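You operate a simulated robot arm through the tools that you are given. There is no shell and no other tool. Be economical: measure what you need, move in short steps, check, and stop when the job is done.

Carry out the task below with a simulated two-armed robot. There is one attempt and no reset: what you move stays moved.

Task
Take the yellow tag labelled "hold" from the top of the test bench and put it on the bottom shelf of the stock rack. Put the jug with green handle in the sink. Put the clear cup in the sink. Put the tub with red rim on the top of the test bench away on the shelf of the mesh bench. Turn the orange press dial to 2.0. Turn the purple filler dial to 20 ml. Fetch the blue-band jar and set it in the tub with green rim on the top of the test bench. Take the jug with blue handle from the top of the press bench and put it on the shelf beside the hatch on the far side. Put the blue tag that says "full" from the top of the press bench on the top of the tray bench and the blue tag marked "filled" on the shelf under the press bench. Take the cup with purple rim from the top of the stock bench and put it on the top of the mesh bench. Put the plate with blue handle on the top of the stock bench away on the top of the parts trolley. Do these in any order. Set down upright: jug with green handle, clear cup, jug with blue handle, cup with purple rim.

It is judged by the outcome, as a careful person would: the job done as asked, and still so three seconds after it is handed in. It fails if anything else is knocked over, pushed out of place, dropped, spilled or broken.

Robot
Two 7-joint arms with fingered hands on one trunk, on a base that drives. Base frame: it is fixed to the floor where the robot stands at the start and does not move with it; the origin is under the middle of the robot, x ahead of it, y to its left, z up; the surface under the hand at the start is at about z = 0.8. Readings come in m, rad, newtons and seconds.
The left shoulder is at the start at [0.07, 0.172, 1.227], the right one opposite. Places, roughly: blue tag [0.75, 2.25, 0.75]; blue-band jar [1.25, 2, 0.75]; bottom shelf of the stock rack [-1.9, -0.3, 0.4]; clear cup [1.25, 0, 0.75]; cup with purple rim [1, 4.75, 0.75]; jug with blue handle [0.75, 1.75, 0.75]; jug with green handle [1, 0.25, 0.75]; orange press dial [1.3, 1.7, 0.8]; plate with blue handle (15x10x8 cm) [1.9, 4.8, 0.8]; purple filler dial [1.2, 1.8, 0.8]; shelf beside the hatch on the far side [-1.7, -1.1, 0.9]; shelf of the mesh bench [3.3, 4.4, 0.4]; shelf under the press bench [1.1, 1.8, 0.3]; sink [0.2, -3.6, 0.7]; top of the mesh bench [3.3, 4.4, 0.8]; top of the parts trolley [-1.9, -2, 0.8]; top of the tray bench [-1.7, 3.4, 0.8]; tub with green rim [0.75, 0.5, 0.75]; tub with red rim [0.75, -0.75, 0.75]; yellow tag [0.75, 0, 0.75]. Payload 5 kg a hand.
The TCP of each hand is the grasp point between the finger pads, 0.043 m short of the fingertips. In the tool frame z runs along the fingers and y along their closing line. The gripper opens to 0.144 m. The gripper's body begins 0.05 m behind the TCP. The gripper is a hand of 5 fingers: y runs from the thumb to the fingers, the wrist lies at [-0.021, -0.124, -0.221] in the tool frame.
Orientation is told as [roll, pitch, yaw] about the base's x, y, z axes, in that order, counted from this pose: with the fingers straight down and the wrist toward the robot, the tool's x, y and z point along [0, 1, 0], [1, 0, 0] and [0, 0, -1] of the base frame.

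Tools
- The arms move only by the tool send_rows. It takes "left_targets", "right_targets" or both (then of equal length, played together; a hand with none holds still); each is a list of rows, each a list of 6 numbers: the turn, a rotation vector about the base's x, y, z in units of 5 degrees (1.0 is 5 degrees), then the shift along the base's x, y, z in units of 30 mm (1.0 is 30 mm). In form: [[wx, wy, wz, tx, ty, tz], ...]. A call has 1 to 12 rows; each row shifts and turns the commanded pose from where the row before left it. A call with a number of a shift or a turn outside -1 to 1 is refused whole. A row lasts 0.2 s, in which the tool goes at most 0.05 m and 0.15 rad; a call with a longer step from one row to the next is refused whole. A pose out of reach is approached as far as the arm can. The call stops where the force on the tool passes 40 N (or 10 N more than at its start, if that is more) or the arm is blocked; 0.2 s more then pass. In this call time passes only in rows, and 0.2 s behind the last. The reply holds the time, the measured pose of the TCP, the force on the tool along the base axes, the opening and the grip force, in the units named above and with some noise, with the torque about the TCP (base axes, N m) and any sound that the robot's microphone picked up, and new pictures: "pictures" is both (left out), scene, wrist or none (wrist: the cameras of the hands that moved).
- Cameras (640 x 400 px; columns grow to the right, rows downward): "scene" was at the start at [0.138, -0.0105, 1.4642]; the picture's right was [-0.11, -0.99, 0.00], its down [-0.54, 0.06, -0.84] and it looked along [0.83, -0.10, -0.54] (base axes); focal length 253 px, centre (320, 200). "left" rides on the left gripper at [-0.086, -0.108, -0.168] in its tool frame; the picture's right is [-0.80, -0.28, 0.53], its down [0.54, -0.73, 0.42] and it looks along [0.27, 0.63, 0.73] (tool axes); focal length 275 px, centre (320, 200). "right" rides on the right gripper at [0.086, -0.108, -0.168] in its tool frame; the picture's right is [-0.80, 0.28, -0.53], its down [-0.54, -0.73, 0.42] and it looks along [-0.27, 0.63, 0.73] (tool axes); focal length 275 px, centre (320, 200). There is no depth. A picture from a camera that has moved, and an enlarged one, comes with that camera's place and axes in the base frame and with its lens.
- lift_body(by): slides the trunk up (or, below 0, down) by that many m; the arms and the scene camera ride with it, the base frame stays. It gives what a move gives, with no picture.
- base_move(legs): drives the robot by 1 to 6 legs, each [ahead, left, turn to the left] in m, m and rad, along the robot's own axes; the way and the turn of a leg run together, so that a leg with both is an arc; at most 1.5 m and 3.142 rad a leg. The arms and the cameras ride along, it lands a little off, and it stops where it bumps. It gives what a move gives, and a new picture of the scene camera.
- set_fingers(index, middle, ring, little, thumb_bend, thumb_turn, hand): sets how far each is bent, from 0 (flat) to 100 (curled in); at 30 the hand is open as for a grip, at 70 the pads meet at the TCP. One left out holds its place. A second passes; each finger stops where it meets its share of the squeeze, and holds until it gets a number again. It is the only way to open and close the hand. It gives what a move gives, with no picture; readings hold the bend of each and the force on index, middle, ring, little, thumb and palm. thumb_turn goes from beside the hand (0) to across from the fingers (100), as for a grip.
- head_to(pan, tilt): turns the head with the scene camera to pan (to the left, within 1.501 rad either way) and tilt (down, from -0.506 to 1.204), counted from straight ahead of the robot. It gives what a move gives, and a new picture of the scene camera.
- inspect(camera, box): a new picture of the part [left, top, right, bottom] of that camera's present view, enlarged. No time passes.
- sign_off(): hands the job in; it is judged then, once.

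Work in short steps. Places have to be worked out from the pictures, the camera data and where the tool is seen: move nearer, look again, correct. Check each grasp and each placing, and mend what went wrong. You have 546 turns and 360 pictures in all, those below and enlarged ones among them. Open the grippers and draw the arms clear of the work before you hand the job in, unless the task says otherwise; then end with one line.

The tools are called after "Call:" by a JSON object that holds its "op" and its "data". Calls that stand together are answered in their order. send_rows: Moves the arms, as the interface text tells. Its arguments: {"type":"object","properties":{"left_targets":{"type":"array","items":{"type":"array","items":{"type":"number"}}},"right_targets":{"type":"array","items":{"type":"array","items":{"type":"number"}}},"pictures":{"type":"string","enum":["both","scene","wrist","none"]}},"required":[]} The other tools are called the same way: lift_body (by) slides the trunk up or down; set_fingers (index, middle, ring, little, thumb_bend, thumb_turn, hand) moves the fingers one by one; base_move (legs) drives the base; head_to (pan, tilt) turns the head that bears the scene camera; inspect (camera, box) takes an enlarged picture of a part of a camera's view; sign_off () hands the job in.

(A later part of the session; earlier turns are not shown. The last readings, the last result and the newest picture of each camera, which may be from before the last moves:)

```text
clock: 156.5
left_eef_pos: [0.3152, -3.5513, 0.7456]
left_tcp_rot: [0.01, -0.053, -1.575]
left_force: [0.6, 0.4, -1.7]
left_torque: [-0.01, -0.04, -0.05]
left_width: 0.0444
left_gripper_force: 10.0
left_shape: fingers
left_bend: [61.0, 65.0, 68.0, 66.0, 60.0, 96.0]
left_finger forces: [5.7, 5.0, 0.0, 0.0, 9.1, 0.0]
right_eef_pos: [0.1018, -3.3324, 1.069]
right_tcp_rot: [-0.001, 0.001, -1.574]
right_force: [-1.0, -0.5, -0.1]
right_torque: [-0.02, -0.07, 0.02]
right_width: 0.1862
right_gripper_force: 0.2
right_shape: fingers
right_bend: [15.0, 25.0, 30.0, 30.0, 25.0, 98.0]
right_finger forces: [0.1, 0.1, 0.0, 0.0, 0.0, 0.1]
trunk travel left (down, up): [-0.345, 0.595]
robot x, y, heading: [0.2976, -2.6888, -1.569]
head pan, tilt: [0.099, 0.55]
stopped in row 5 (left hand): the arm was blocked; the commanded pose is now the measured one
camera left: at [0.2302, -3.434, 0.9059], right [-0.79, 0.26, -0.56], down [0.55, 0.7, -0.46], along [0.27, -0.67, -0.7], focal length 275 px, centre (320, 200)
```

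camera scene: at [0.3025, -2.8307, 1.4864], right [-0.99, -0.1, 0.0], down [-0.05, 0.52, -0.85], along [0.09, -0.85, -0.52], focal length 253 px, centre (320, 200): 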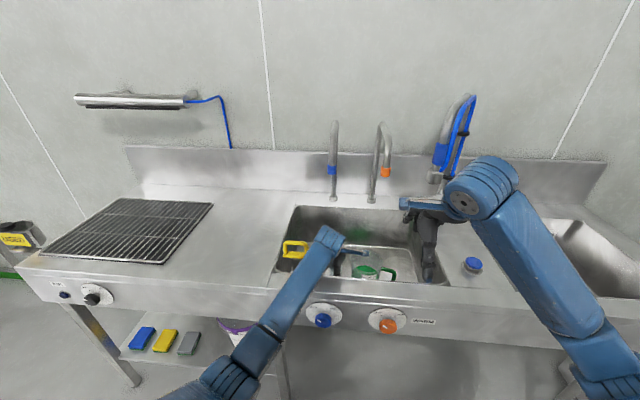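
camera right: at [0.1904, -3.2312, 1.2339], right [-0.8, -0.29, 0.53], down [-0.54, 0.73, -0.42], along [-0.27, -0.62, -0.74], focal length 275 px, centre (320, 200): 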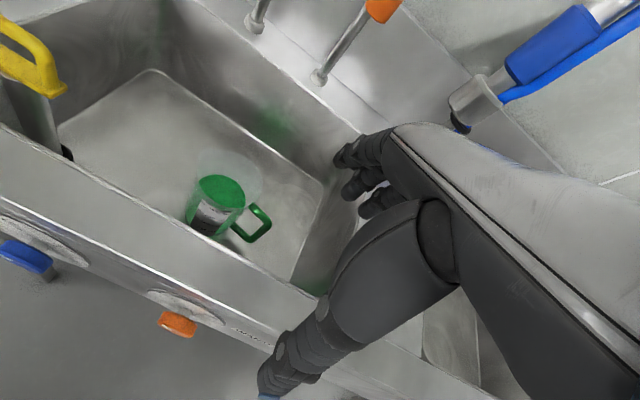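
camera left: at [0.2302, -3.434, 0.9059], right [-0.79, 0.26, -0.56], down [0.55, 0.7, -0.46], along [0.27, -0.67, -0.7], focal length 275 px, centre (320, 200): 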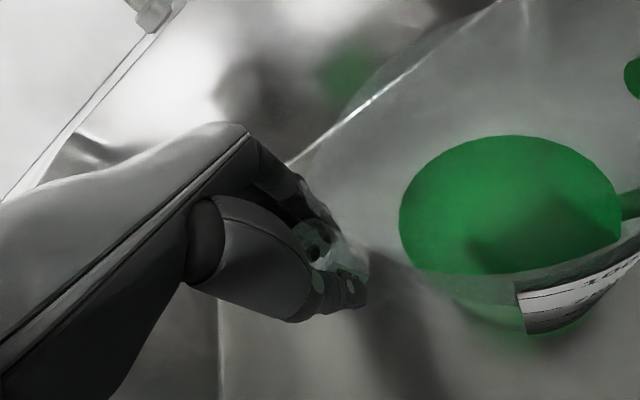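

The forearm met the counter's front edge. I raise the trunk and step closer for a steeper forearm, compensating with the arms.

Call:
{"op": "lift_body", "data": {"by": 0.14}}

Call:
{"op": "send_rows", "data": {"left_targets": [[0, 0, 0, 0, 0.9, 0], [0, 0, 0, 0, 0.9, 0], [0, 0, 0, 0, 0.9, 0], [0, 0, 0, 0, 0.8, 0]], "right_targets": [[0, 0, 0, -0.5, 0.9, 0], [0, 0, 0, -0.5, 0.9, 0], [0, 0, 0, -0.5, 0.9, 0], [0, 0, 0, -0.5, 0.9, 0]], "pictures": "none"}}

Call:
{"op": "base_move", "data": {"legs": [[0.13, 0, 0]]}}

```text
clock: 158.1
left_eef_pos: [0.3159, -3.5562, 0.8747]
left_tcp_rot: [0.012, -0.038, -1.575]
left_force: [-0.1, 0.4, -1.5]
left_torque: [-0.01, 0.0, 0.03]
left_width: 0.0442
left_gripper_force: 9.5
left_shape: fingers
left_bend: [61.0, 65.0, 68.0, 66.0, 60.0, 96.0]
left_finger forces: [5.8, 5.0, 0.1, 0.1, 9.0, 0.0]
right_eef_pos: [0.102, -3.3414, 1.206]
right_tcp_rot: [-0.001, 0.007, -1.571]
right_force: [0.1, 0.0, 0.5]
right_torque: [0.01, 0.02, 0.0]
right_width: 0.186
right_gripper_force: 0.1
right_shape: fingers
right_bend: [15.0, 25.0, 30.0, 30.0, 25.0, 98.0]
right_finger forces: [0.0, 0.0, 0.1, 0.1, 0.0, 0.0]
trunk travel left (down, up): [-0.485, 0.455]
robot x, y, heading: [0.296, -2.6896, -1.568]
head pan, tilt: [0.099, 0.55]
```

```text
clock: 159.1
left_eef_pos: [0.3155, -3.4479, 0.8771]
left_tcp_rot: [0.015, -0.042, -1.575]
left_force: [-0.3, 1.0, 0.1]
left_torque: [-0.06, 0.01, 0.0]
left_width: 0.0445
left_gripper_force: 9.6
left_shape: fingers
left_bend: [61.0, 65.0, 68.0, 66.0, 60.0, 96.0]
left_finger forces: [5.7, 5.1, 0.0, 0.0, 9.2, 0.1]
right_eef_pos: [0.0416, -3.2297, 1.2069]
right_tcp_rot: [-0.003, 0.005, -1.571]
right_force: [-0.4, 0.5, 0.0]
right_torque: [-0.07, -0.02, -0.02]
right_width: 0.186
right_gripper_force: 0.1
right_shape: fingers
right_bend: [15.0, 25.0, 30.0, 30.0, 25.0, 98.0]
right_finger forces: [0.0, 0.0, 0.1, 0.1, 0.0, 0.0]
trunk travel left (down, up): [-0.485, 0.455]
robot x, y, heading: [0.2931, -2.6894, -1.569]
head pan, tilt: [0.099, 0.55]
```

```text
clock: 160.4
left_eef_pos: [0.3167, -3.5783, 0.8757]
left_tcp_rot: [0.014, -0.039, -1.575]
left_force: [0.1, 0.6, -0.7]
left_torque: [0.01, -0.01, 0.02]
left_width: 0.0442
left_gripper_force: 9.7
left_shape: fingers
left_bend: [61.0, 65.0, 68.0, 66.0, 60.0, 96.0]
left_finger forces: [5.7, 5.0, 0.0, 0.1, 9.1, 0.0]
right_eef_pos: [0.0435, -3.3602, 1.2066]
right_tcp_rot: [-0.001, 0.006, -1.572]
right_force: [-0.6, 0.2, -0.1]
right_torque: [0.03, 0.01, 0.0]
right_width: 0.1861
right_gripper_force: 0.0
right_shape: fingers
right_bend: [15.0, 25.0, 30.0, 30.0, 25.0, 98.0]
right_finger forces: [0.0, 0.0, 0.0, 0.1, 0.1, 0.0]
trunk travel left (down, up): [-0.485, 0.455]
robot x, y, heading: [0.2964, -2.8215, -1.573]
head pan, tilt: [0.099, 0.55]
camera scene: at [0.3034, -2.9586, 1.6266], right [-0.99, -0.1, 0.0], down [-0.05, 0.52, -0.85], along [0.09, -0.85, -0.52], focal length 253 px, centre (320, 200)
```

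scene: 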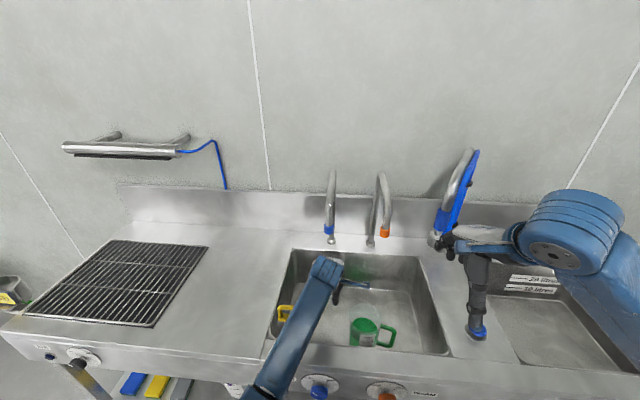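

Call:
{"op": "send_rows", "data": {"left_targets": [[0.3, 0, 0, 0, 0.4, -0.8], [0, 0, 0, 0, 0.3, -0.8], [0, 0, 0, 0, 0, -0.8], [0, 0, 0, 0, 0, -0.8], [0, 0, 0, 0, 0, -0.8], [0, 0, 0, 0, 0, -0.4], [0, 0, 0, 0, 0, -0.3]], "pictures": "wrist"}}

```text
clock: 162.0
left_eef_pos: [0.3158, -3.5579, 0.734]
left_tcp_rot: [0.013, -0.011, -1.575]
left_force: [0.2, 0.3, -0.5]
left_torque: [0.0, 0.02, 0.03]
left_width: 0.0446
left_gripper_force: 9.8
left_shape: fingers
left_bend: [61.0, 65.0, 68.0, 66.0, 60.0, 96.0]
left_finger forces: [5.7, 4.8, 0.0, 0.1, 9.0, 0.0]
right_eef_pos: [0.0432, -3.3617, 1.2058]
right_tcp_rot: [-0.001, 0.007, -1.573]
right_force: [0.2, 0.9, -0.6]
right_torque: [0.0, -0.01, 0.01]
right_width: 0.1859
right_gripper_force: 0.0
right_shape: fingers
right_bend: [15.0, 25.0, 30.0, 30.0, 25.0, 98.0]
right_finger forces: [0.0, 0.0, 0.0, 0.1, 0.0, 0.0]
trunk travel left (down, up): [-0.485, 0.455]
robot x, y, heading: [0.2966, -2.8225, -1.574]
head pan, tilt: [0.099, 0.55]
camera left: at [0.2305, -3.4464, 0.8996], right [-0.79, 0.28, -0.55], down [0.55, 0.72, -0.43], along [0.27, -0.64, -0.72], focal length 275 px, centre (320, 200)
```

left: 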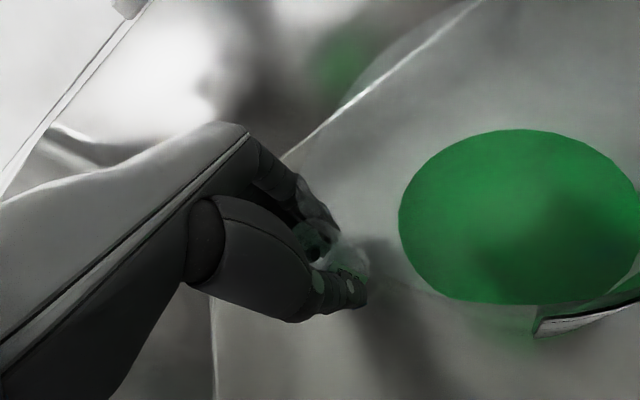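

Call:
{"op": "send_rows", "data": {"left_targets": [[0, 0, 0, 0, 0, -0.2], [0, 0, 0, 0, 0, -0.15], [0, 0, 0, 0, 0, -0.1]], "pictures": "none"}}

```text
clock: 162.8
left_eef_pos: [0.3179, -3.5572, 0.7219]
left_tcp_rot: [0.013, -0.014, -1.575]
left_force: [-0.4, 0.3, 3.4]
left_torque: [0.1, 0.05, 0.0]
left_width: 0.0441
left_gripper_force: 10.2
left_shape: fingers
left_bend: [61.0, 65.0, 68.0, 66.0, 60.0, 96.0]
left_finger forces: [6.0, 5.0, 0.0, 0.0, 9.6, 0.0]
right_eef_pos: [0.0429, -3.3609, 1.2074]
right_tcp_rot: [-0.002, 0.007, -1.571]
right_force: [-1.0, 0.2, 0.5]
right_torque: [-0.02, 0.03, -0.01]
right_width: 0.1862
right_gripper_force: 0.1
right_shape: fingers
right_bend: [15.0, 25.0, 30.0, 30.0, 25.0, 98.0]
right_finger forces: [0.0, 0.1, 0.1, 0.1, 0.1, 0.0]
trunk travel left (down, up): [-0.485, 0.455]
robot x, y, heading: [0.2941, -2.8182, -1.567]
head pan, tilt: [0.099, 0.55]
```

Contact with the floor at 0.722 as expected. I release gently.

Call:
{"op": "set_fingers", "data": {"hand": "left", "index": 48, "middle": 48, "ring": 48, "little": 48, "thumb_bend": 48}}

Call:
{"op": "send_rows", "data": {"left_targets": [[0, 0, 0, 0, 0, 0.6], [0, 0, 0, 0, 0, 0.8], [0, 0, 0, 0, 0, 0.8], [0, 0, 0, 0, 0, 0.8]], "pictures": "wrist"}}

```text
clock: 163.8
left_eef_pos: [0.3164, -3.5592, 0.721]
left_tcp_rot: [0.014, -0.013, -1.574]
left_force: [0.5, -0.4, -0.3]
left_torque: [-0.03, 0.02, -0.01]
left_width: 0.0849
left_gripper_force: 0.1
left_shape: fingers
left_bend: [48.0, 48.0, 48.0, 48.0, 48.0, 97.0]
left_finger forces: [0.0, 0.0, 0.0, 0.1, 0.0, 0.0]
right_eef_pos: [0.0425, -3.3605, 1.2064]
right_tcp_rot: [-0.001, 0.007, -1.571]
right_force: [0.6, -0.8, 0.9]
right_torque: [0.05, 0.02, 0.01]
right_width: 0.1863
right_gripper_force: 0.0
right_shape: fingers
right_bend: [15.0, 25.0, 30.0, 30.0, 25.0, 98.0]
right_finger forces: [0.0, 0.1, 0.0, 0.1, 0.0, 0.0]
trunk travel left (down, up): [-0.485, 0.455]
robot x, y, heading: [0.2935, -2.8178, -1.567]
head pan, tilt: [0.099, 0.55]
```

```text
clock: 165.0
left_eef_pos: [0.3463, -3.5533, 0.7931]
left_tcp_rot: [0.053, 0.001, -1.566]
left_force: [-0.6, -0.5, 0.3]
left_torque: [0.02, -0.02, 0.0]
left_width: 0.0854
left_gripper_force: 0.1
left_shape: fingers
left_bend: [48.0, 48.0, 48.0, 48.0, 48.0, 97.0]
left_finger forces: [0.1, 0.0, 0.0, 0.0, 0.1, 0.1]
right_eef_pos: [0.0427, -3.3608, 1.2062]
right_tcp_rot: [-0.001, 0.006, -1.574]
right_force: [-0.1, 0.9, 0.0]
right_torque: [0.04, -0.02, -0.03]
right_width: 0.1857
right_gripper_force: 0.0
right_shape: fingers
right_bend: [15.0, 25.0, 30.0, 30.0, 25.0, 98.0]
right_finger forces: [0.0, 0.1, 0.0, 0.1, 0.0, 0.0]
trunk travel left (down, up): [-0.485, 0.455]
robot x, y, heading: [0.2975, -2.8226, -1.57]
head pan, tilt: [0.099, 0.55]
stopped in row 4 (left hand): the arm was blocked; the commanded pose is now the measured one
camera left: at [0.2531, -3.4445, 0.956], right [-0.77, 0.28, -0.58], down [0.56, 0.73, -0.39], along [0.31, -0.63, -0.72], focal length 275 px, centre (320, 200)
```

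left: 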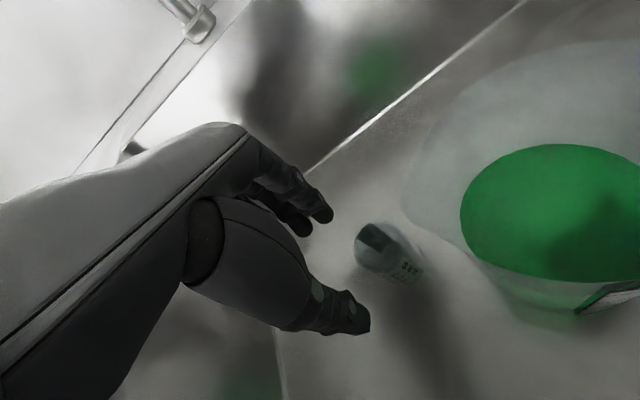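

The cup stands upright. The arm got impeded while rising; I try up and back toward me.

Call:
{"op": "send_rows", "data": {"left_targets": [[0, 0, 0, 0, 0.3, 0.7], [0, 0, 0, 0, 0.3, 0.7], [0, 0, 0, 0, 0.4, 0.7], [0, 0, 0, 0, 0.5, 0.7], [0, 0, 0, 0, 0.5, 0.7]]}}

```text
clock: 166.4
left_eef_pos: [0.3834, -3.5023, 0.8964]
left_tcp_rot: [0.113, -0.015, -1.556]
left_force: [-0.3, 0.3, -0.4]
left_torque: [-0.01, -0.05, 0.01]
left_width: 0.0852
left_gripper_force: 0.1
left_shape: fingers
left_bend: [48.0, 48.0, 48.0, 48.0, 48.0, 97.0]
left_finger forces: [0.0, 0.0, 0.1, 0.0, 0.1, 0.0]
right_eef_pos: [0.0435, -3.3612, 1.2057]
right_tcp_rot: [-0.002, 0.008, -1.57]
right_force: [-0.6, -0.7, 0.1]
right_torque: [-0.02, 0.05, 0.0]
right_width: 0.186
right_gripper_force: 0.0
right_shape: fingers
right_bend: [15.0, 25.0, 30.0, 30.0, 25.0, 98.0]
right_finger forces: [0.0, 0.0, 0.0, 0.0, 0.0, 0.1]
trunk travel left (down, up): [-0.485, 0.455]
robot x, y, heading: [0.294, -2.8171, -1.573]
head pan, tilt: [0.099, 0.55]
stopped in row 5 (left hand): the arm was blocked; the commanded pose is now the measured one
camera scene: at [0.3033, -2.9602, 1.6263], right [-0.99, -0.1, 0.0], down [-0.05, 0.52, -0.85], along [0.09, -0.85, -0.52], focal length 253 px, centre (320, 200)
camera left: at [0.2784, -3.3935, 1.0521], right [-0.74, 0.26, -0.62], down [0.58, 0.73, -0.37], along [0.36, -0.63, -0.69], focal length 275 px, centre (320, 200)
```

scene: 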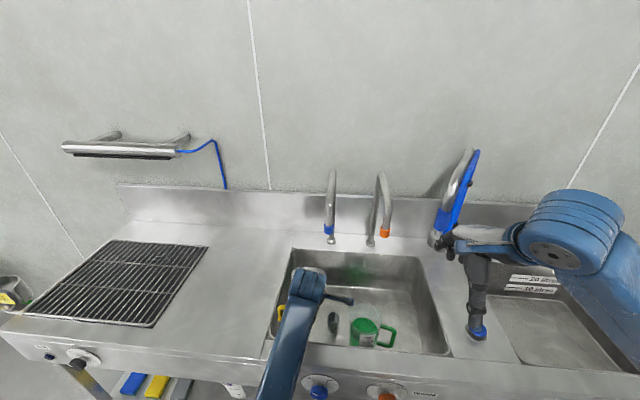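
left: 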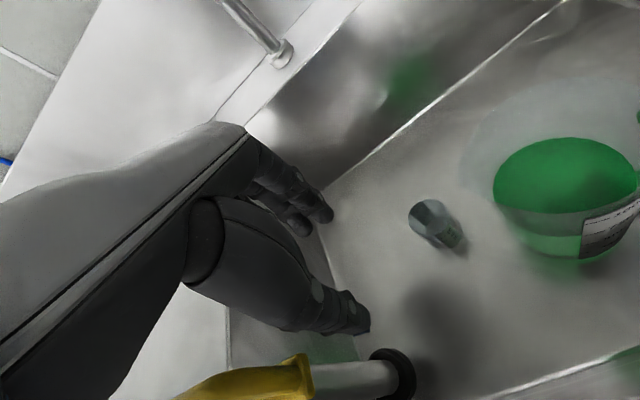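

The left elbow is cramped near my body. I lift the trunk slightly and back the base away.

Call:
{"op": "lift_body", "data": {"by": 0.08}}

Call:
{"op": "base_move", "data": {"legs": [[-0.2, 0, 0]]}}

```text
clock: 167.6
left_eef_pos: [0.3814, -3.5015, 0.9769]
left_tcp_rot: [0.112, -0.014, -1.555]
left_force: [0.4, 0.4, -0.2]
left_torque: [0.0, 0.01, 0.0]
left_width: 0.0856
left_gripper_force: 0.1
left_shape: fingers
left_bend: [48.0, 48.0, 48.0, 48.0, 48.0, 97.0]
left_finger forces: [0.0, 0.0, 0.1, 0.0, 0.0, 0.1]
right_eef_pos: [0.0432, -3.3621, 1.2863]
right_tcp_rot: [-0.002, 0.006, -1.571]
right_force: [0.2, -0.6, -0.2]
right_torque: [0.03, 0.0, 0.03]
right_width: 0.1861
right_gripper_force: 0.1
right_shape: fingers
right_bend: [15.0, 25.0, 30.0, 30.0, 25.0, 98.0]
right_finger forces: [0.0, 0.0, 0.0, 0.1, 0.0, 0.1]
trunk travel left (down, up): [-0.565, 0.375]
robot x, y, heading: [0.2951, -2.8197, -1.569]
head pan, tilt: [0.099, 0.55]
```

```text
clock: 169.0
left_eef_pos: [0.3809, -3.3526, 0.9821]
left_tcp_rot: [0.11, -0.032, -1.56]
left_force: [-2.1, -37.4, -9.4]
left_torque: [-0.38, 0.29, -1.53]
left_width: 0.0858
left_gripper_force: 18.7
left_shape: fingers
left_bend: [48.0, 23.0, 33.0, 48.0, 48.0, 97.0]
left_finger forces: [0.0, 18.1, 19.7, 0.0, 0.1, 0.1]
right_eef_pos: [0.0415, -3.2051, 1.2868]
right_tcp_rot: [-0.001, 0.007, -1.572]
right_force: [0.5, 1.1, 1.6]
right_torque: [-0.09, 0.02, -0.02]
right_width: 0.1861
right_gripper_force: 0.1
right_shape: fingers
right_bend: [15.0, 25.0, 30.0, 30.0, 25.0, 98.0]
right_finger forces: [0.1, 0.0, 0.1, 0.0, 0.0, 0.0]
trunk travel left (down, up): [-0.565, 0.375]
robot x, y, heading: [0.2914, -2.6613, -1.57]
head pan, tilt: [0.099, 0.55]
stopped in leg 1: the force on the tool passed its limit at 53 N (the readings are from after the stop); the commanded pose is now the measured one
camera scene: at [0.3023, -2.8038, 1.7064], right [-0.99, -0.1, 0.0], down [-0.05, 0.52, -0.85], along [0.09, -0.85, -0.52], focal length 253 px, centre (320, 200)
```

scene: 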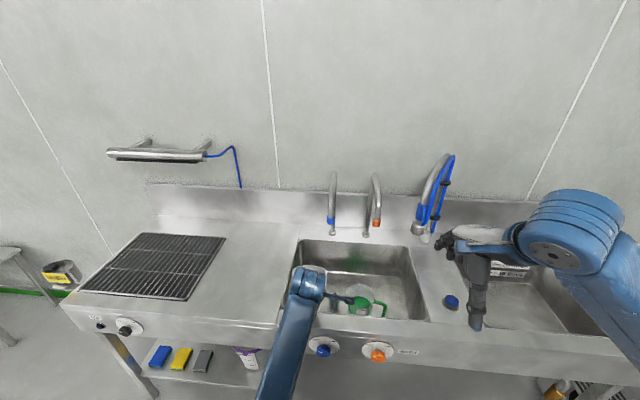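

Two left fingers caught on the yellow handle. I move forward slightly and look with the wrist camera.

Call:
{"op": "send_rows", "data": {"left_targets": [[0, 0, 0, 0, -0.9, 0], [0, 0, 0, 0, -0.5, 0]], "pictures": "wrist"}}

```text
clock: 169.6
left_eef_pos: [0.3946, -3.3846, 0.9702]
left_tcp_rot: [0.133, -0.013, -1.555]
left_force: [0.2, -0.8, 0.5]
left_torque: [-0.02, 0.01, 0.04]
left_width: 0.0858
left_gripper_force: 0.1
left_shape: fingers
left_bend: [48.0, 43.0, 44.0, 48.0, 48.0, 97.0]
left_finger forces: [0.1, 0.1, 0.0, 0.0, 0.1, 0.0]
right_eef_pos: [0.0444, -3.2026, 1.2866]
right_tcp_rot: [-0.002, 0.008, -1.572]
right_force: [0.0, -0.4, -0.9]
right_torque: [-0.01, -0.01, -0.03]
right_width: 0.1859
right_gripper_force: 0.1
right_shape: fingers
right_bend: [15.0, 25.0, 30.0, 30.0, 25.0, 98.0]
right_finger forces: [0.0, 0.0, 0.1, 0.0, 0.0, 0.1]
trunk travel left (down, up): [-0.565, 0.375]
robot x, y, heading: [0.2925, -2.661, -1.567]
head pan, tilt: [0.099, 0.55]
camera left: at [0.2876, -3.2751, 1.124], right [-0.72, 0.26, -0.64], down [0.58, 0.73, -0.36], along [0.37, -0.63, -0.68], focal length 275 px, centre (320, 200)
```

left: 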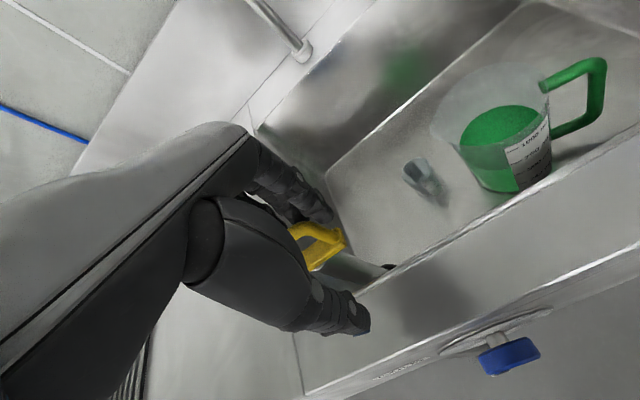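

The handle sits between thumb and fingers; I lift straight up with the trunk.

Call:
{"op": "lift_body", "data": {"by": 0.15}}

Call:
{"op": "inspect", "data": {"camera": "scene", "box": [240, 200, 460, 360]}}

```text
clock: 171.4
left_eef_pos: [0.3942, -3.3873, 1.1231]
left_tcp_rot: [0.133, -0.022, -1.554]
left_force: [-0.1, -0.5, -0.1]
left_torque: [-0.01, 0.0, 0.01]
left_width: 0.0855
left_gripper_force: 0.0
left_shape: fingers
left_bend: [48.0, 43.0, 44.0, 48.0, 48.0, 97.0]
left_finger forces: [0.1, 0.0, 0.1, 0.1, 0.1, 0.0]
right_eef_pos: [0.0429, -3.2038, 1.4368]
right_tcp_rot: [-0.002, 0.006, -1.572]
right_force: [-0.5, 0.4, -0.6]
right_torque: [0.03, -0.02, -0.01]
right_width: 0.186
right_gripper_force: 0.1
right_shape: fingers
right_bend: [15.0, 25.0, 30.0, 30.0, 25.0, 98.0]
right_finger forces: [0.1, 0.0, 0.1, 0.0, 0.1, 0.1]
trunk travel left (down, up): [-0.715, 0.225]
robot x, y, heading: [0.2963, -2.6612, -1.566]
head pan, tilt: [0.099, 0.55]
```

```text
2.50 times, centred on (350, 280) of scene
camera zoom: at [0.3028, -2.8026, 1.8563], right [-0.99, -0.1, 0.0], down [-0.05, 0.52, -0.85], along [0.09, -0.85, -0.52], focal length 633 px, centre (245, 0)
```

zoom: 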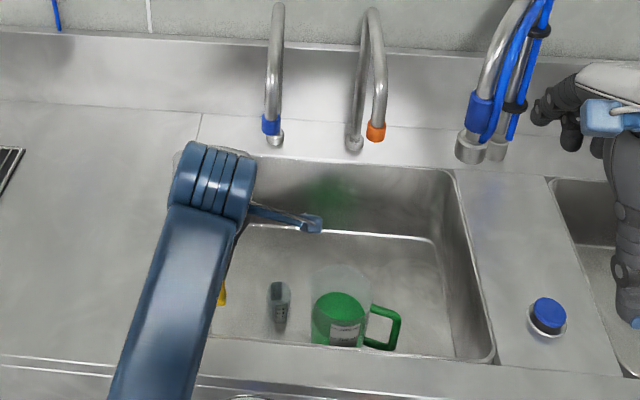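

Cup and jug both stand upright in the sink. I back away and check the standpipe.

Call:
{"op": "base_move", "data": {"legs": [[-0.5, 0, 0]]}}

Call:
{"op": "inspect", "data": {"camera": "scene", "box": [240, 140, 420, 260]}}

```text
clock: 174.3
left_eef_pos: [0.3944, -2.8894, 1.1251]
left_tcp_rot: [0.133, -0.023, -1.555]
left_force: [-0.5, -0.4, 0.7]
left_torque: [0.01, 0.01, 0.01]
left_width: 0.0859
left_gripper_force: 0.2
left_shape: fingers
left_bend: [48.0, 43.0, 44.0, 48.0, 48.0, 97.0]
left_finger forces: [0.1, 0.0, 0.0, 0.0, 0.1, 0.1]
right_eef_pos: [0.0418, -2.7013, 1.4351]
right_tcp_rot: [-0.001, 0.011, -1.573]
right_force: [1.0, -0.8, 1.1]
right_torque: [0.05, 0.0, 0.04]
right_width: 0.1863
right_gripper_force: 0.0
right_shape: fingers
right_bend: [15.0, 25.0, 30.0, 30.0, 25.0, 98.0]
right_finger forces: [0.1, 0.0, 0.0, 0.0, 0.0, 0.0]
trunk travel left (down, up): [-0.715, 0.225]
robot x, y, heading: [0.293, -2.1587, -1.567]
head pan, tilt: [0.099, 0.55]
camera scene: at [0.302, -2.3014, 1.8561], right [-0.99, -0.1, 0.0], down [-0.05, 0.52, -0.85], along [0.09, -0.85, -0.52], focal length 253 px, centre (320, 200)
```

scene: 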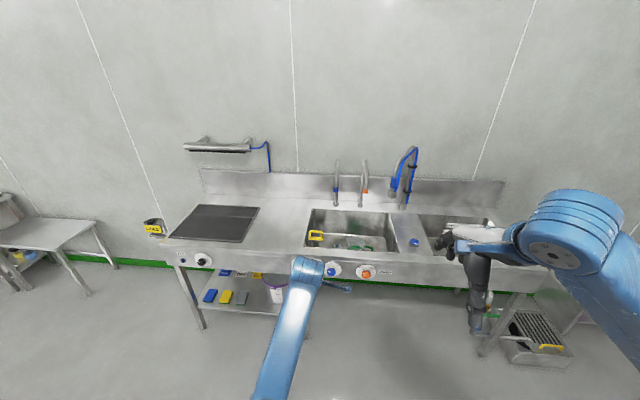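

```text
3.33 times, centred on (330, 200) of scene
camera zoom: at [0.302, -2.3014, 1.8561], right [-0.99, -0.1, 0.0], down [-0.05, 0.52, -0.85], along [0.09, -0.85, -0.52], focal length 844 px, centre (287, 200)
```

zoom: 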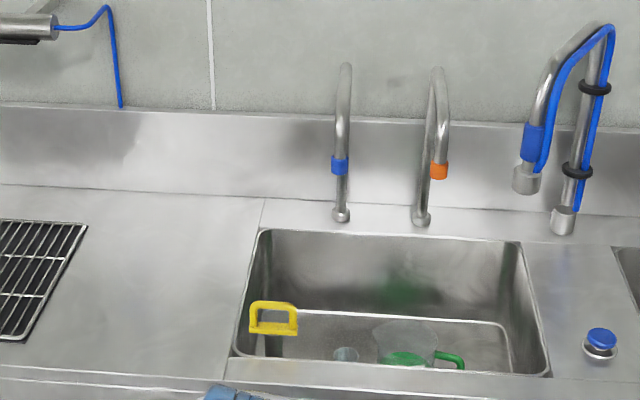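

The sink is fine. I reset the trunk and stretch the left arm out to restore its elbow-out posture.

Call:
{"op": "lift_body", "data": {"by": -0.3}}

Call:
{"op": "send_rows", "data": {"left_targets": [[0, 0, 0, 0.9, 0, 1], [0, 0, 0, 0.9, 0, 1], [0, 0, 0, 0.9, 0, 1], [0, 0, 0, 0.9, 0, 1], [0, 0, 0, 0.9, 0, 1], [0, 0, 0, 0.9, 0, 1], [0, 0, 0, 0.9, 0, 1], [0, 0, 0, 0.9, 0, 1], [0, 0, 0, 0.9, 0, 1], [0, 0, 0, 0.9, 0, 1], [0, 0, 0, 0.9, -0.3, 1], [0, 0, 0, 0.9, -0.3, 1]], "right_targets": [[0, 0, 0, 0, 0, 0], [0, 0, 0, 0, 0, 0], [0, 0, 0, -0.5, -0.5, 0.3], [0, 0, 0, -0.5, -0.5, 0.3], [0, 0, 0, -0.5, -0.5, 0.3], [0, 0, 0, -0.5, -0.5, 0.3], [0, 0, 0, -0.5, -0.5, 0.3], [0, 0, 0, 0, 0, 0], [0, 0, 0, 0, 0, 0], [0, 0, 0, 0, 0, 0], [0, 0, 0, 0, 0, 0], [0, 0, 0, 0, 0, 0]], "pictures": "scene"}}

```text
clock: 177.3
left_eef_pos: [0.3938, -2.8877, 0.8278]
left_tcp_rot: [0.135, -0.025, -1.554]
left_force: [-0.3, 0.3, -0.1]
left_torque: [0.02, 0.0, -0.02]
left_width: 0.0856
left_gripper_force: 0.1
left_shape: fingers
left_bend: [48.0, 43.0, 44.0, 48.0, 48.0, 97.0]
left_finger forces: [0.0, 0.1, 0.0, 0.0, 0.0, 0.0]
right_eef_pos: [0.0419, -2.6998, 1.136]
right_tcp_rot: [0.0, 0.008, -1.571]
right_force: [0.6, 0.6, 0.1]
right_torque: [0.0, 0.02, 0.05]
right_width: 0.1862
right_gripper_force: 0.1
right_shape: fingers
right_bend: [15.0, 25.0, 30.0, 30.0, 25.0, 98.0]
right_finger forces: [0.0, 0.0, 0.1, 0.0, 0.0, 0.0]
trunk travel left (down, up): [-0.415, 0.525]
robot x, y, heading: [0.2976, -2.1602, -1.568]
head pan, tilt: [0.099, 0.55]
```

```text
clock: 179.9
left_eef_pos: [0.7175, -2.9046, 1.186]
left_tcp_rot: [0.133, -0.023, -1.556]
left_force: [-0.6, 0.6, 0.6]
left_torque: [0.03, -0.01, 0.03]
left_width: 0.0858
left_gripper_force: 0.1
left_shape: fingers
left_bend: [48.0, 43.0, 44.0, 48.0, 48.0, 98.0]
left_finger forces: [0.0, 0.1, 0.0, 0.0, 0.1, 0.0]
right_eef_pos: [-0.0324, -2.7757, 1.1828]
right_tcp_rot: [-0.003, 0.006, -1.572]
right_force: [-0.1, 0.6, 1.0]
right_torque: [0.03, 0.01, -0.03]
right_width: 0.1863
right_gripper_force: 0.2
right_shape: fingers
right_bend: [15.0, 25.0, 30.0, 30.0, 25.0, 98.0]
right_finger forces: [0.0, 0.0, 0.0, 0.0, 0.0, 0.0]
trunk travel left (down, up): [-0.415, 0.525]
robot x, y, heading: [0.2963, -2.1625, -1.567]
head pan, tilt: [0.099, 0.55]
camera scene: at [0.3029, -2.2984, 1.5563], right [-0.99, -0.1, 0.0], down [-0.05, 0.52, -0.85], along [0.09, -0.85, -0.52], focal length 253 px, centre (320, 200)
```

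scene: 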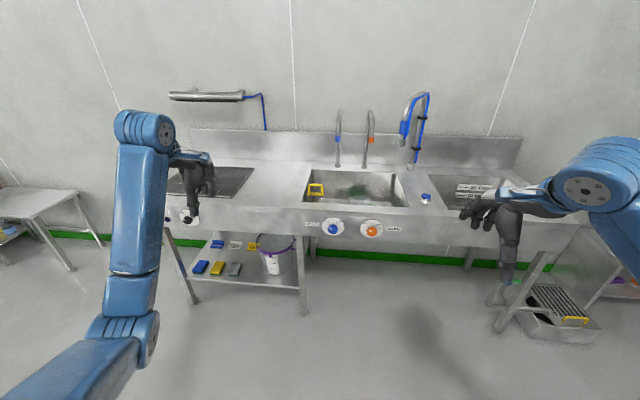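

Call:
{"op": "send_rows", "data": {"left_targets": [[0.05, 0.3, 0, 1, -0.5, 0], [0.05, 0.3, 0, 1, -0.5, 0], [0.05, 0.3, 0, 1, -0.5, 0], [0.05, 0.3, 0, 1, -0.5, 0], [0.05, 0.3, 0, 1, -0.5, 0], [0, 0, 0, 1, -0.5, 0], [0, 0, 0, -0.8, 0.8, 0.4], [0, 0, 0, -0.8, 0.8, 0.4], [0, 0, 0, -0.8, 0.8, 0.4], [0, 0, 0, -0.8, 0.8, 0], [0, 0, 0, -0.8, 0.8, 0], [0, 0, 0, -0.8, 0.8, 0]], "pictures": "none"}}

Call:
{"op": "send_rows", "data": {"left_targets": [[0, 0, 0, -0.3, 0.9, 0], [0, 0, 0, -0.3, 0.9, 0], [0, 0, 0, -0.3, 0.9, 0], [0, 0, 0, -0.3, 0.9, 0], [0, 0, 0, -0.8, -0.6, 0], [0, 0, 0, -0.8, -0.6, 0], [0, 0, 0, -0.8, -0.6, 0], [0, 0, 0, -0.8, -0.6, 0]], "pictures": "scene"}}

```text
clock: 182.5
left_eef_pos: [0.7535, -2.85, 1.2234]
left_tcp_rot: [0.001, -0.001, -1.551]
left_force: [-0.5, 0.5, -0.5]
left_torque: [-0.03, -0.05, -0.03]
left_width: 0.0853
left_gripper_force: 0.1
left_shape: fingers
left_bend: [48.0, 43.0, 44.0, 48.0, 48.0, 98.0]
left_finger forces: [0.0, 0.1, 0.0, 0.1, 0.1, 0.1]
right_eef_pos: [-0.0339, -2.7743, 1.1821]
right_tcp_rot: [-0.003, 0.006, -1.572]
right_force: [0.1, 0.0, -0.6]
right_torque: [-0.02, 0.0, -0.03]
right_width: 0.186
right_gripper_force: 0.1
right_shape: fingers
right_bend: [15.0, 25.0, 30.0, 30.0, 25.0, 98.0]
right_finger forces: [0.1, 0.0, 0.0, 0.0, 0.0, 0.0]
trunk travel left (down, up): [-0.415, 0.525]
robot x, y, heading: [0.2931, -2.1588, -1.568]
head pan, tilt: [0.099, 0.55]
```

```text
clock: 184.3
left_eef_pos: [0.6196, -2.8169, 1.2237]
left_tcp_rot: [0.004, -0.001, -1.553]
left_force: [0.5, -0.3, -0.9]
left_torque: [0.06, 0.0, -0.01]
left_width: 0.0857
left_gripper_force: 0.1
left_shape: fingers
left_bend: [48.0, 43.0, 44.0, 48.0, 48.0, 98.0]
left_finger forces: [0.1, 0.0, 0.0, 0.0, 0.0, 0.0]
right_eef_pos: [-0.0341, -2.7775, 1.1805]
right_tcp_rot: [-0.001, 0.009, -1.574]
right_force: [-0.3, -0.8, 0.0]
right_torque: [0.07, -0.04, 0.0]
right_width: 0.1862
right_gripper_force: 0.1
right_shape: fingers
right_bend: [15.0, 25.0, 30.0, 30.0, 25.0, 98.0]
right_finger forces: [0.0, 0.0, 0.0, 0.0, 0.0, 0.0]
trunk travel left (down, up): [-0.415, 0.525]
robot x, y, heading: [0.2931, -2.1575, -1.566]
head pan, tilt: [0.099, 0.55]
camera scene: at [0.3005, -2.3007, 1.5561], right [-0.99, -0.1, 0.0], down [-0.05, 0.52, -0.85], along [0.09, -0.85, -0.52], focal length 253 px, centre (320, 200)
```

scene: 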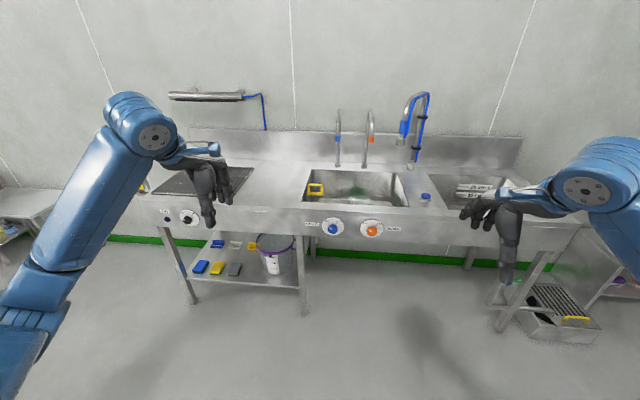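

Both arms are in order. Next the red-rim tub on the test bench: I turn to face +x and strafe to it.

Call:
{"op": "base_move", "data": {"legs": [[0, 0, 1.57], [-0.25, 1.4, 0]]}}

Call:
{"op": "head_to", "data": {"pan": 0, "tilt": 0.6}}

```text
clock: 195.2
left_eef_pos: [0.7209, -0.4467, 1.2227]
left_tcp_rot: [0.002, -0.002, 0.004]
left_force: [0.4, -0.2, 0.5]
left_torque: [0.02, -0.03, 0.0]
left_width: 0.0857
left_gripper_force: 0.1
left_shape: fingers
left_bend: [48.0, 43.0, 44.0, 48.0, 48.0, 98.0]
left_finger forces: [0.0, 0.0, 0.0, 0.0, 0.0, 0.1]
right_eef_pos: [0.6704, -1.1007, 1.1816]
right_tcp_rot: [-0.002, 0.008, -0.017]
right_force: [0.3, -0.1, -0.5]
right_torque: [0.0, -0.05, 0.0]
right_width: 0.1862
right_gripper_force: 0.2
right_shape: fingers
right_bend: [15.0, 25.0, 30.0, 30.0, 25.0, 98.0]
right_finger forces: [0.0, 0.1, 0.0, 0.1, 0.0, 0.0]
trunk travel left (down, up): [-0.415, 0.525]
robot x, y, heading: [0.06, -0.7652, -0.012]
head pan, tilt: [0.099, 0.55]
camera scene: at [0.1982, -0.7572, 1.5564], right [0.09, -1.0, 0.0], down [-0.52, -0.04, -0.85], along [0.85, 0.07, -0.52], focal length 253 px, centre (320, 200)
```

scene: 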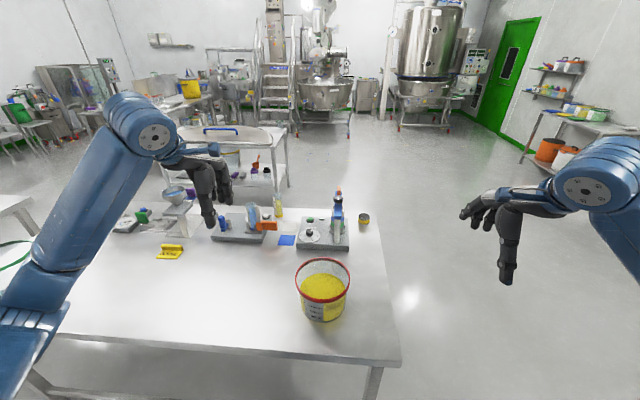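

```text
clock: 195.9
left_eef_pos: [0.7209, -0.4468, 1.2246]
left_tcp_rot: [0.003, -0.001, 0.003]
left_force: [0.0, 0.4, -0.1]
left_torque: [-0.04, -0.03, 0.0]
left_width: 0.0857
left_gripper_force: 0.1
left_shape: fingers
left_bend: [48.0, 43.0, 44.0, 48.0, 48.0, 98.0]
left_finger forces: [0.1, 0.0, 0.1, 0.0, 0.0, 0.1]
right_eef_pos: [0.6715, -1.1005, 1.1811]
right_tcp_rot: [-0.002, 0.006, -0.018]
right_force: [1.2, 0.4, -0.1]
right_torque: [-0.02, -0.02, 0.0]
right_width: 0.1859
right_gripper_force: 0.1
right_shape: fingers
right_bend: [15.0, 25.0, 30.0, 30.0, 25.0, 98.0]
right_finger forces: [0.1, 0.0, 0.0, 0.1, 0.1, 0.0]
trunk travel left (down, up): [-0.415, 0.525]
robot x, y, heading: [0.0586, -0.7623, -0.014]
head pan, tilt: [0.0, 0.6]
camera scene: at [0.197, -0.7657, 1.5519], right [-0.01, -1.0, 0.0], down [-0.56, 0.01, -0.83], along [0.82, -0.01, -0.56], focal length 253 px, centre (320, 200)
```

scene: 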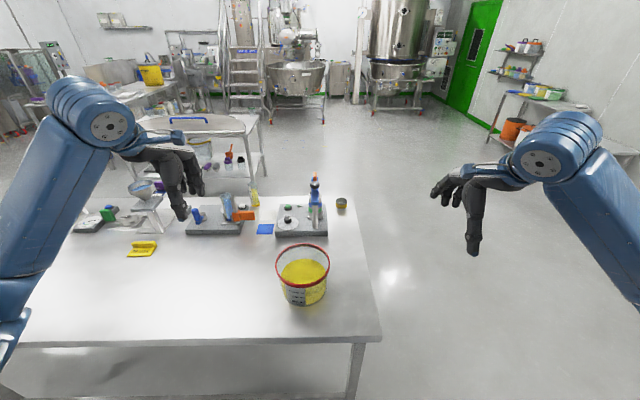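

The tub's rim is ≈0.18 m wide at z≈0.925, centre ≈[0.754, -0.713]. I shift left so the right hand can take it from above, and open that hand wide.

Call:
{"op": "base_move", "data": {"legs": [[0, 0.2, 0.012]]}}

Call:
{"op": "set_fingers", "data": {"hand": "right", "index": 8, "middle": 8, "ring": 8, "little": 8, "thumb_bend": 10}}

Call:
{"op": "send_rows", "data": {"right_targets": [[0, 0, 0, 0.4, 0.8, -0.1], [0, 0, 0, 0.4, 0.8, -0.1], [0, 0, 0, 0.4, 0.8, -0.1], [0, 0, 0, 0.4, 0.8, -0.1], [0, 0, 0, 0.4, 0.8, -0.1], [0, 0, 0, 0.4, 0.8, -0.1], [0, 0, 0, 0, 0.4, -0.1]]}}

```text
clock: 197.4
left_eef_pos: [0.7198, -0.2433, 1.2234]
left_tcp_rot: [0.001, -0.003, 0.011]
left_force: [0.4, 0.6, -0.2]
left_torque: [0.0, 0.02, 0.01]
left_width: 0.0858
left_gripper_force: 0.0
left_shape: fingers
left_bend: [48.0, 43.0, 44.0, 48.0, 48.0, 98.0]
left_finger forces: [0.0, 0.0, 0.0, 0.0, 0.0, 0.1]
right_eef_pos: [0.6753, -0.899, 1.181]
right_tcp_rot: [-0.003, 0.007, -0.009]
right_force: [0.1, -0.2, -0.1]
right_torque: [-0.02, -0.03, -0.01]
right_width: 0.1858
right_gripper_force: 0.0
right_shape: fingers
right_bend: [15.0, 25.0, 30.0, 30.0, 25.0, 98.0]
right_finger forces: [0.1, 0.0, 0.0, 0.0, 0.0, 0.0]
trunk travel left (down, up): [-0.415, 0.525]
robot x, y, heading: [0.0641, -0.5651, -0.004]
head pan, tilt: [0.0, 0.6]
camera scene: at [0.1989, -0.5672, 1.5519], right [-0.01, -1.0, 0.0], down [-0.57, 0.0, -0.82], along [0.82, 0.0, -0.57], focal length 253 px, centre (320, 200)
```

scene: 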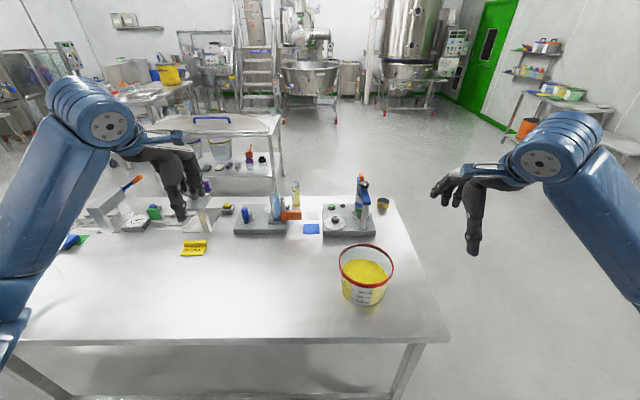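

```text
clock: 198.4
left_eef_pos: [0.7189, -0.2426, 1.2241]
left_tcp_rot: [0.001, -0.001, 0.013]
left_force: [-0.4, 0.3, 0.2]
left_torque: [0.05, -0.03, 0.0]
left_width: 0.0859
left_gripper_force: 0.1
left_shape: fingers
left_bend: [48.0, 43.0, 44.0, 48.0, 48.0, 98.0]
left_finger forces: [0.0, 0.0, 0.0, 0.0, 0.0, 0.0]
right_eef_pos: [0.676, -0.8978, 1.1812]
right_tcp_rot: [-0.002, 0.008, -0.009]
right_force: [0.4, 0.2, 0.9]
right_torque: [0.01, -0.01, -0.03]
right_width: 0.2147
right_gripper_force: 0.0
right_shape: fingers
right_bend: [8.0, 8.0, 8.0, 8.0, 10.0, 98.0]
right_finger forces: [0.1, 0.1, 0.1, 0.0, 0.0, 0.0]
trunk travel left (down, up): [-0.415, 0.525]
robot x, y, heading: [0.0588, -0.567, 0.002]
head pan, tilt: [0.0, 0.6]
```

```text
clock: 200.1
left_eef_pos: [0.719, -0.2422, 1.2236]
left_tcp_rot: [0.002, -0.001, 0.014]
left_force: [-0.2, 0.0, 0.2]
left_torque: [0.0, -0.01, 0.02]
left_width: 0.0856
left_gripper_force: 0.1
left_shape: fingers
left_bend: [48.0, 43.0, 44.0, 48.0, 48.0, 98.0]
left_finger forces: [0.0, 0.0, 0.0, 0.0, 0.0, 0.0]
right_eef_pos: [0.7482, -0.7405, 1.1606]
right_tcp_rot: [-0.003, 0.007, -0.01]
right_force: [0.5, 0.4, -0.6]
right_torque: [-0.01, -0.04, -0.02]
right_width: 0.2151
right_gripper_force: 0.0
right_shape: fingers
right_bend: [8.0, 8.0, 8.0, 8.0, 10.0, 98.0]
right_finger forces: [0.1, 0.1, 0.0, 0.0, 0.1, 0.0]
trunk travel left (down, up): [-0.415, 0.525]
robot x, y, heading: [0.0624, -0.56, -0.007]
head pan, tilt: [0.0, 0.6]
camera scene: at [0.1989, -0.5658, 1.5519], right [-0.01, -1.0, 0.0], down [-0.57, 0.0, -0.82], along [0.82, 0.0, -0.57], focal length 253 px, centre (320, 200)
camera right: at [0.6427, -0.6516, 1.3284], right [0.28, -0.8, 0.53], down [-0.73, -0.54, -0.42], along [0.62, -0.28, -0.74], focal length 275 px, centre (320, 200)
```

scene: 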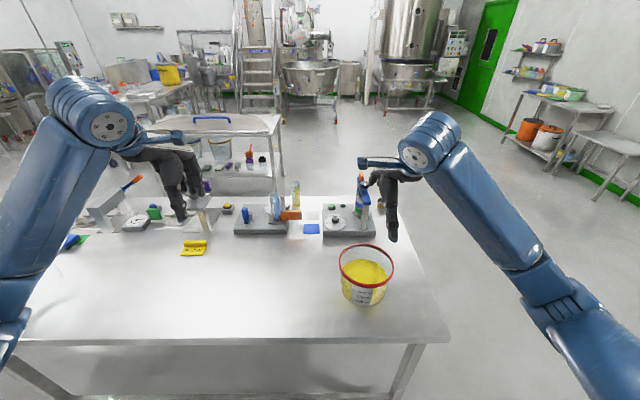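
right: 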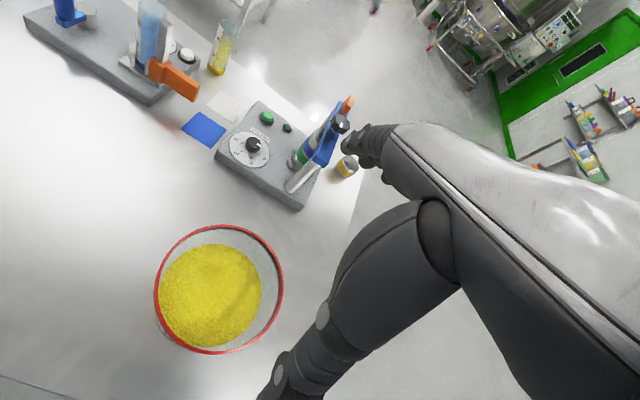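

Rim centre refined to [0.75, -0.712], diameter ≈0.185. I align and descend to z≈1.0.

Call:
{"op": "send_rows", "data": {"right_targets": [[0, 0, 0, 0.05, 0.9, -0.3], [0, 0, 0, 0, 0, -0.9], [0, 0, 0, 0, 0, -0.9], [0, 0, 0, 0, 0, -0.9], [0, 0, 0, 0, 0, -0.9], [0, 0, 0, 0, 0, -0.9], [0, 0, 0, 0, 0, -0.6]]}}

```text
clock: 201.7
left_eef_pos: [0.7192, -0.2427, 1.223]
left_tcp_rot: [0.0, -0.001, 0.012]
left_force: [0.0, -0.4, 0.3]
left_torque: [-0.04, -0.01, 0.0]
left_width: 0.0856
left_gripper_force: 0.0
left_shape: fingers
left_bend: [48.0, 43.0, 44.0, 48.0, 48.0, 98.0]
left_finger forces: [0.1, 0.0, 0.0, 0.0, 0.0, 0.0]
right_eef_pos: [0.7492, -0.714, 0.9987]
right_tcp_rot: [-0.003, 0.007, -0.008]
right_force: [-0.3, -0.5, 0.3]
right_torque: [-0.02, 0.0, 0.01]
right_width: 0.2146
right_gripper_force: 0.1
right_shape: fingers
right_bend: [8.0, 8.0, 8.0, 8.0, 10.0, 98.0]
right_finger forces: [0.0, 0.1, 0.0, 0.0, 0.1, 0.0]
trunk travel left (down, up): [-0.415, 0.525]
robot x, y, heading: [0.0586, -0.5681, -0.007]
head pan, tilt: [0.0, 0.6]
camera scene: at [0.1991, -0.5659, 1.5519], right [0.0, -1.0, 0.0], down [-0.57, 0.0, -0.82], along [0.82, 0.0, -0.57], focal length 253 px, centre (320, 200)
camera right: at [0.6433, -0.6256, 1.1661], right [0.28, -0.8, 0.53], down [-0.73, -0.54, -0.42], along [0.62, -0.27, -0.74], focal length 275 px, centre (320, 200)
```

scene: 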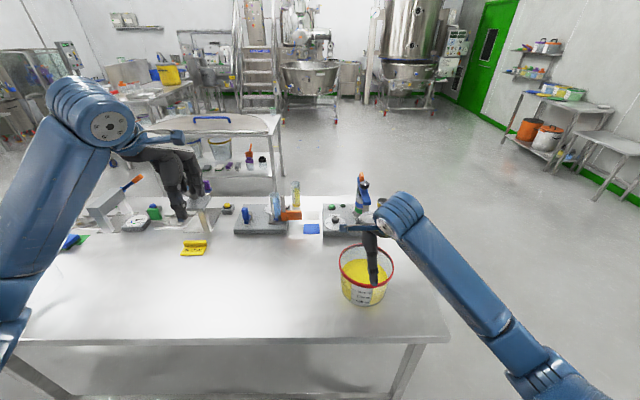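
right: 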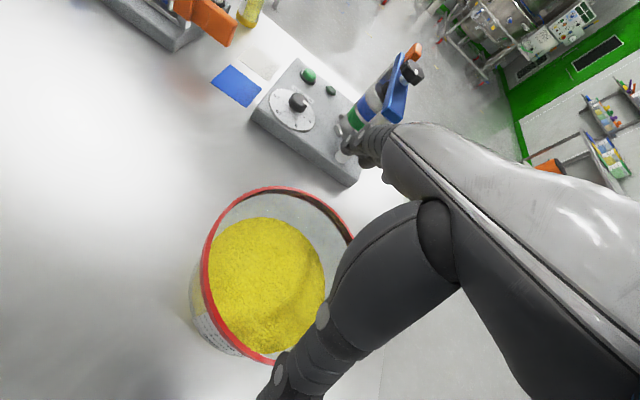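

Thumb tip is ≈1.5 cm outside the near rim. I descend slowly around the tub.

Call:
{"op": "send_rows", "data": {"right_targets": [[0, 0, 0, -0.1, 0.1, -0.6], [0, 0, 0, 0, 0, -0.6], [0, 0, 0, 0, 0, -0.6], [0, 0, 0, 0, 0, -0.6], [0, 0, 0, 0, 0, -0.5]]}}

Call:
{"op": "inspect", "data": {"camera": "scene", "box": [300, 180, 460, 320]}}

```text
clock: 202.8
left_eef_pos: [0.7203, -0.2434, 1.2231]
left_tcp_rot: [0.0, -0.002, 0.011]
left_force: [-0.1, 1.0, 0.3]
left_torque: [0.0, 0.02, -0.03]
left_width: 0.0856
left_gripper_force: 0.0
left_shape: fingers
left_bend: [48.0, 43.0, 44.0, 48.0, 48.0, 98.0]
left_finger forces: [0.1, 0.1, 0.0, 0.0, 0.1, 0.1]
right_eef_pos: [0.7457, -0.7097, 0.9118]
right_tcp_rot: [0.0, 0.008, -0.007]
right_force: [0.6, 0.1, 0.0]
right_torque: [-0.01, 0.01, -0.02]
right_width: 0.2152
right_gripper_force: 0.3
right_shape: fingers
right_bend: [8.0, 8.0, 8.0, 8.0, 10.0, 98.0]
right_finger forces: [0.0, 0.0, 0.0, 0.0, 0.3, 0.0]
trunk travel left (down, up): [-0.415, 0.525]
robot x, y, heading: [0.062, -0.5621, -0.007]
head pan, tilt: [0.0, 0.6]
camera scene: at [0.1989, -0.5661, 1.5519], right [0.0, -1.0, 0.0], down [-0.57, 0.0, -0.82], along [0.82, 0.0, -0.57], focal length 253 px, centre (320, 200)
camera right: at [0.6409, -0.6226, 1.0792], right [0.28, -0.8, 0.53], down [-0.73, -0.54, -0.42], along [0.62, -0.28, -0.74], focal length 275 px, centre (320, 200)
```

scene: 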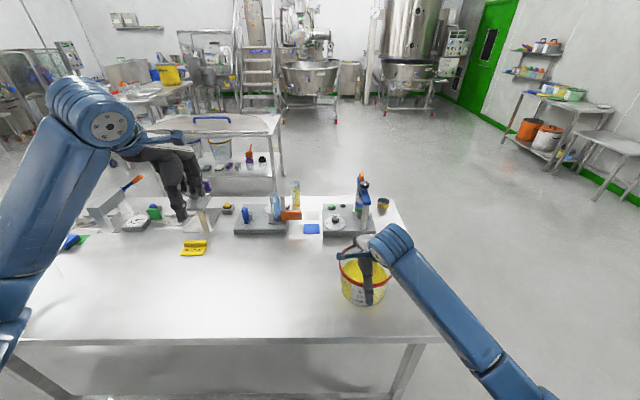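
right: 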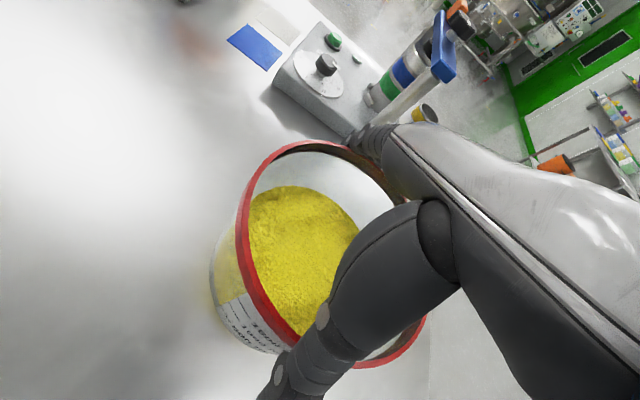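

```text
2.86 times, centred on (380, 250) of scene
camera zoom: at [0.1989, -0.5661, 1.5519], right [0.0, -1.0, 0.0], down [-0.57, 0.0, -0.82], along [0.82, 0.0, -0.57], focal length 723 px, centre (149, 57)
```

zoom: 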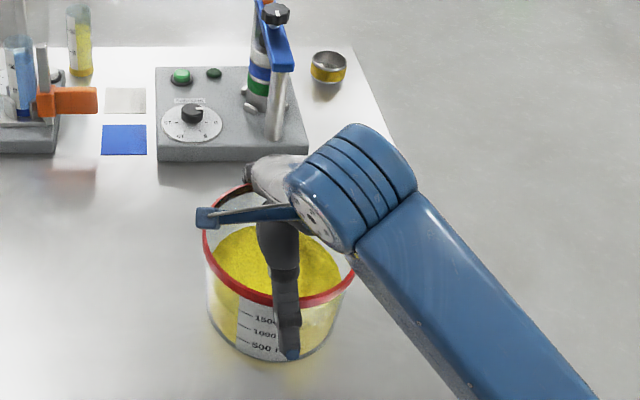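

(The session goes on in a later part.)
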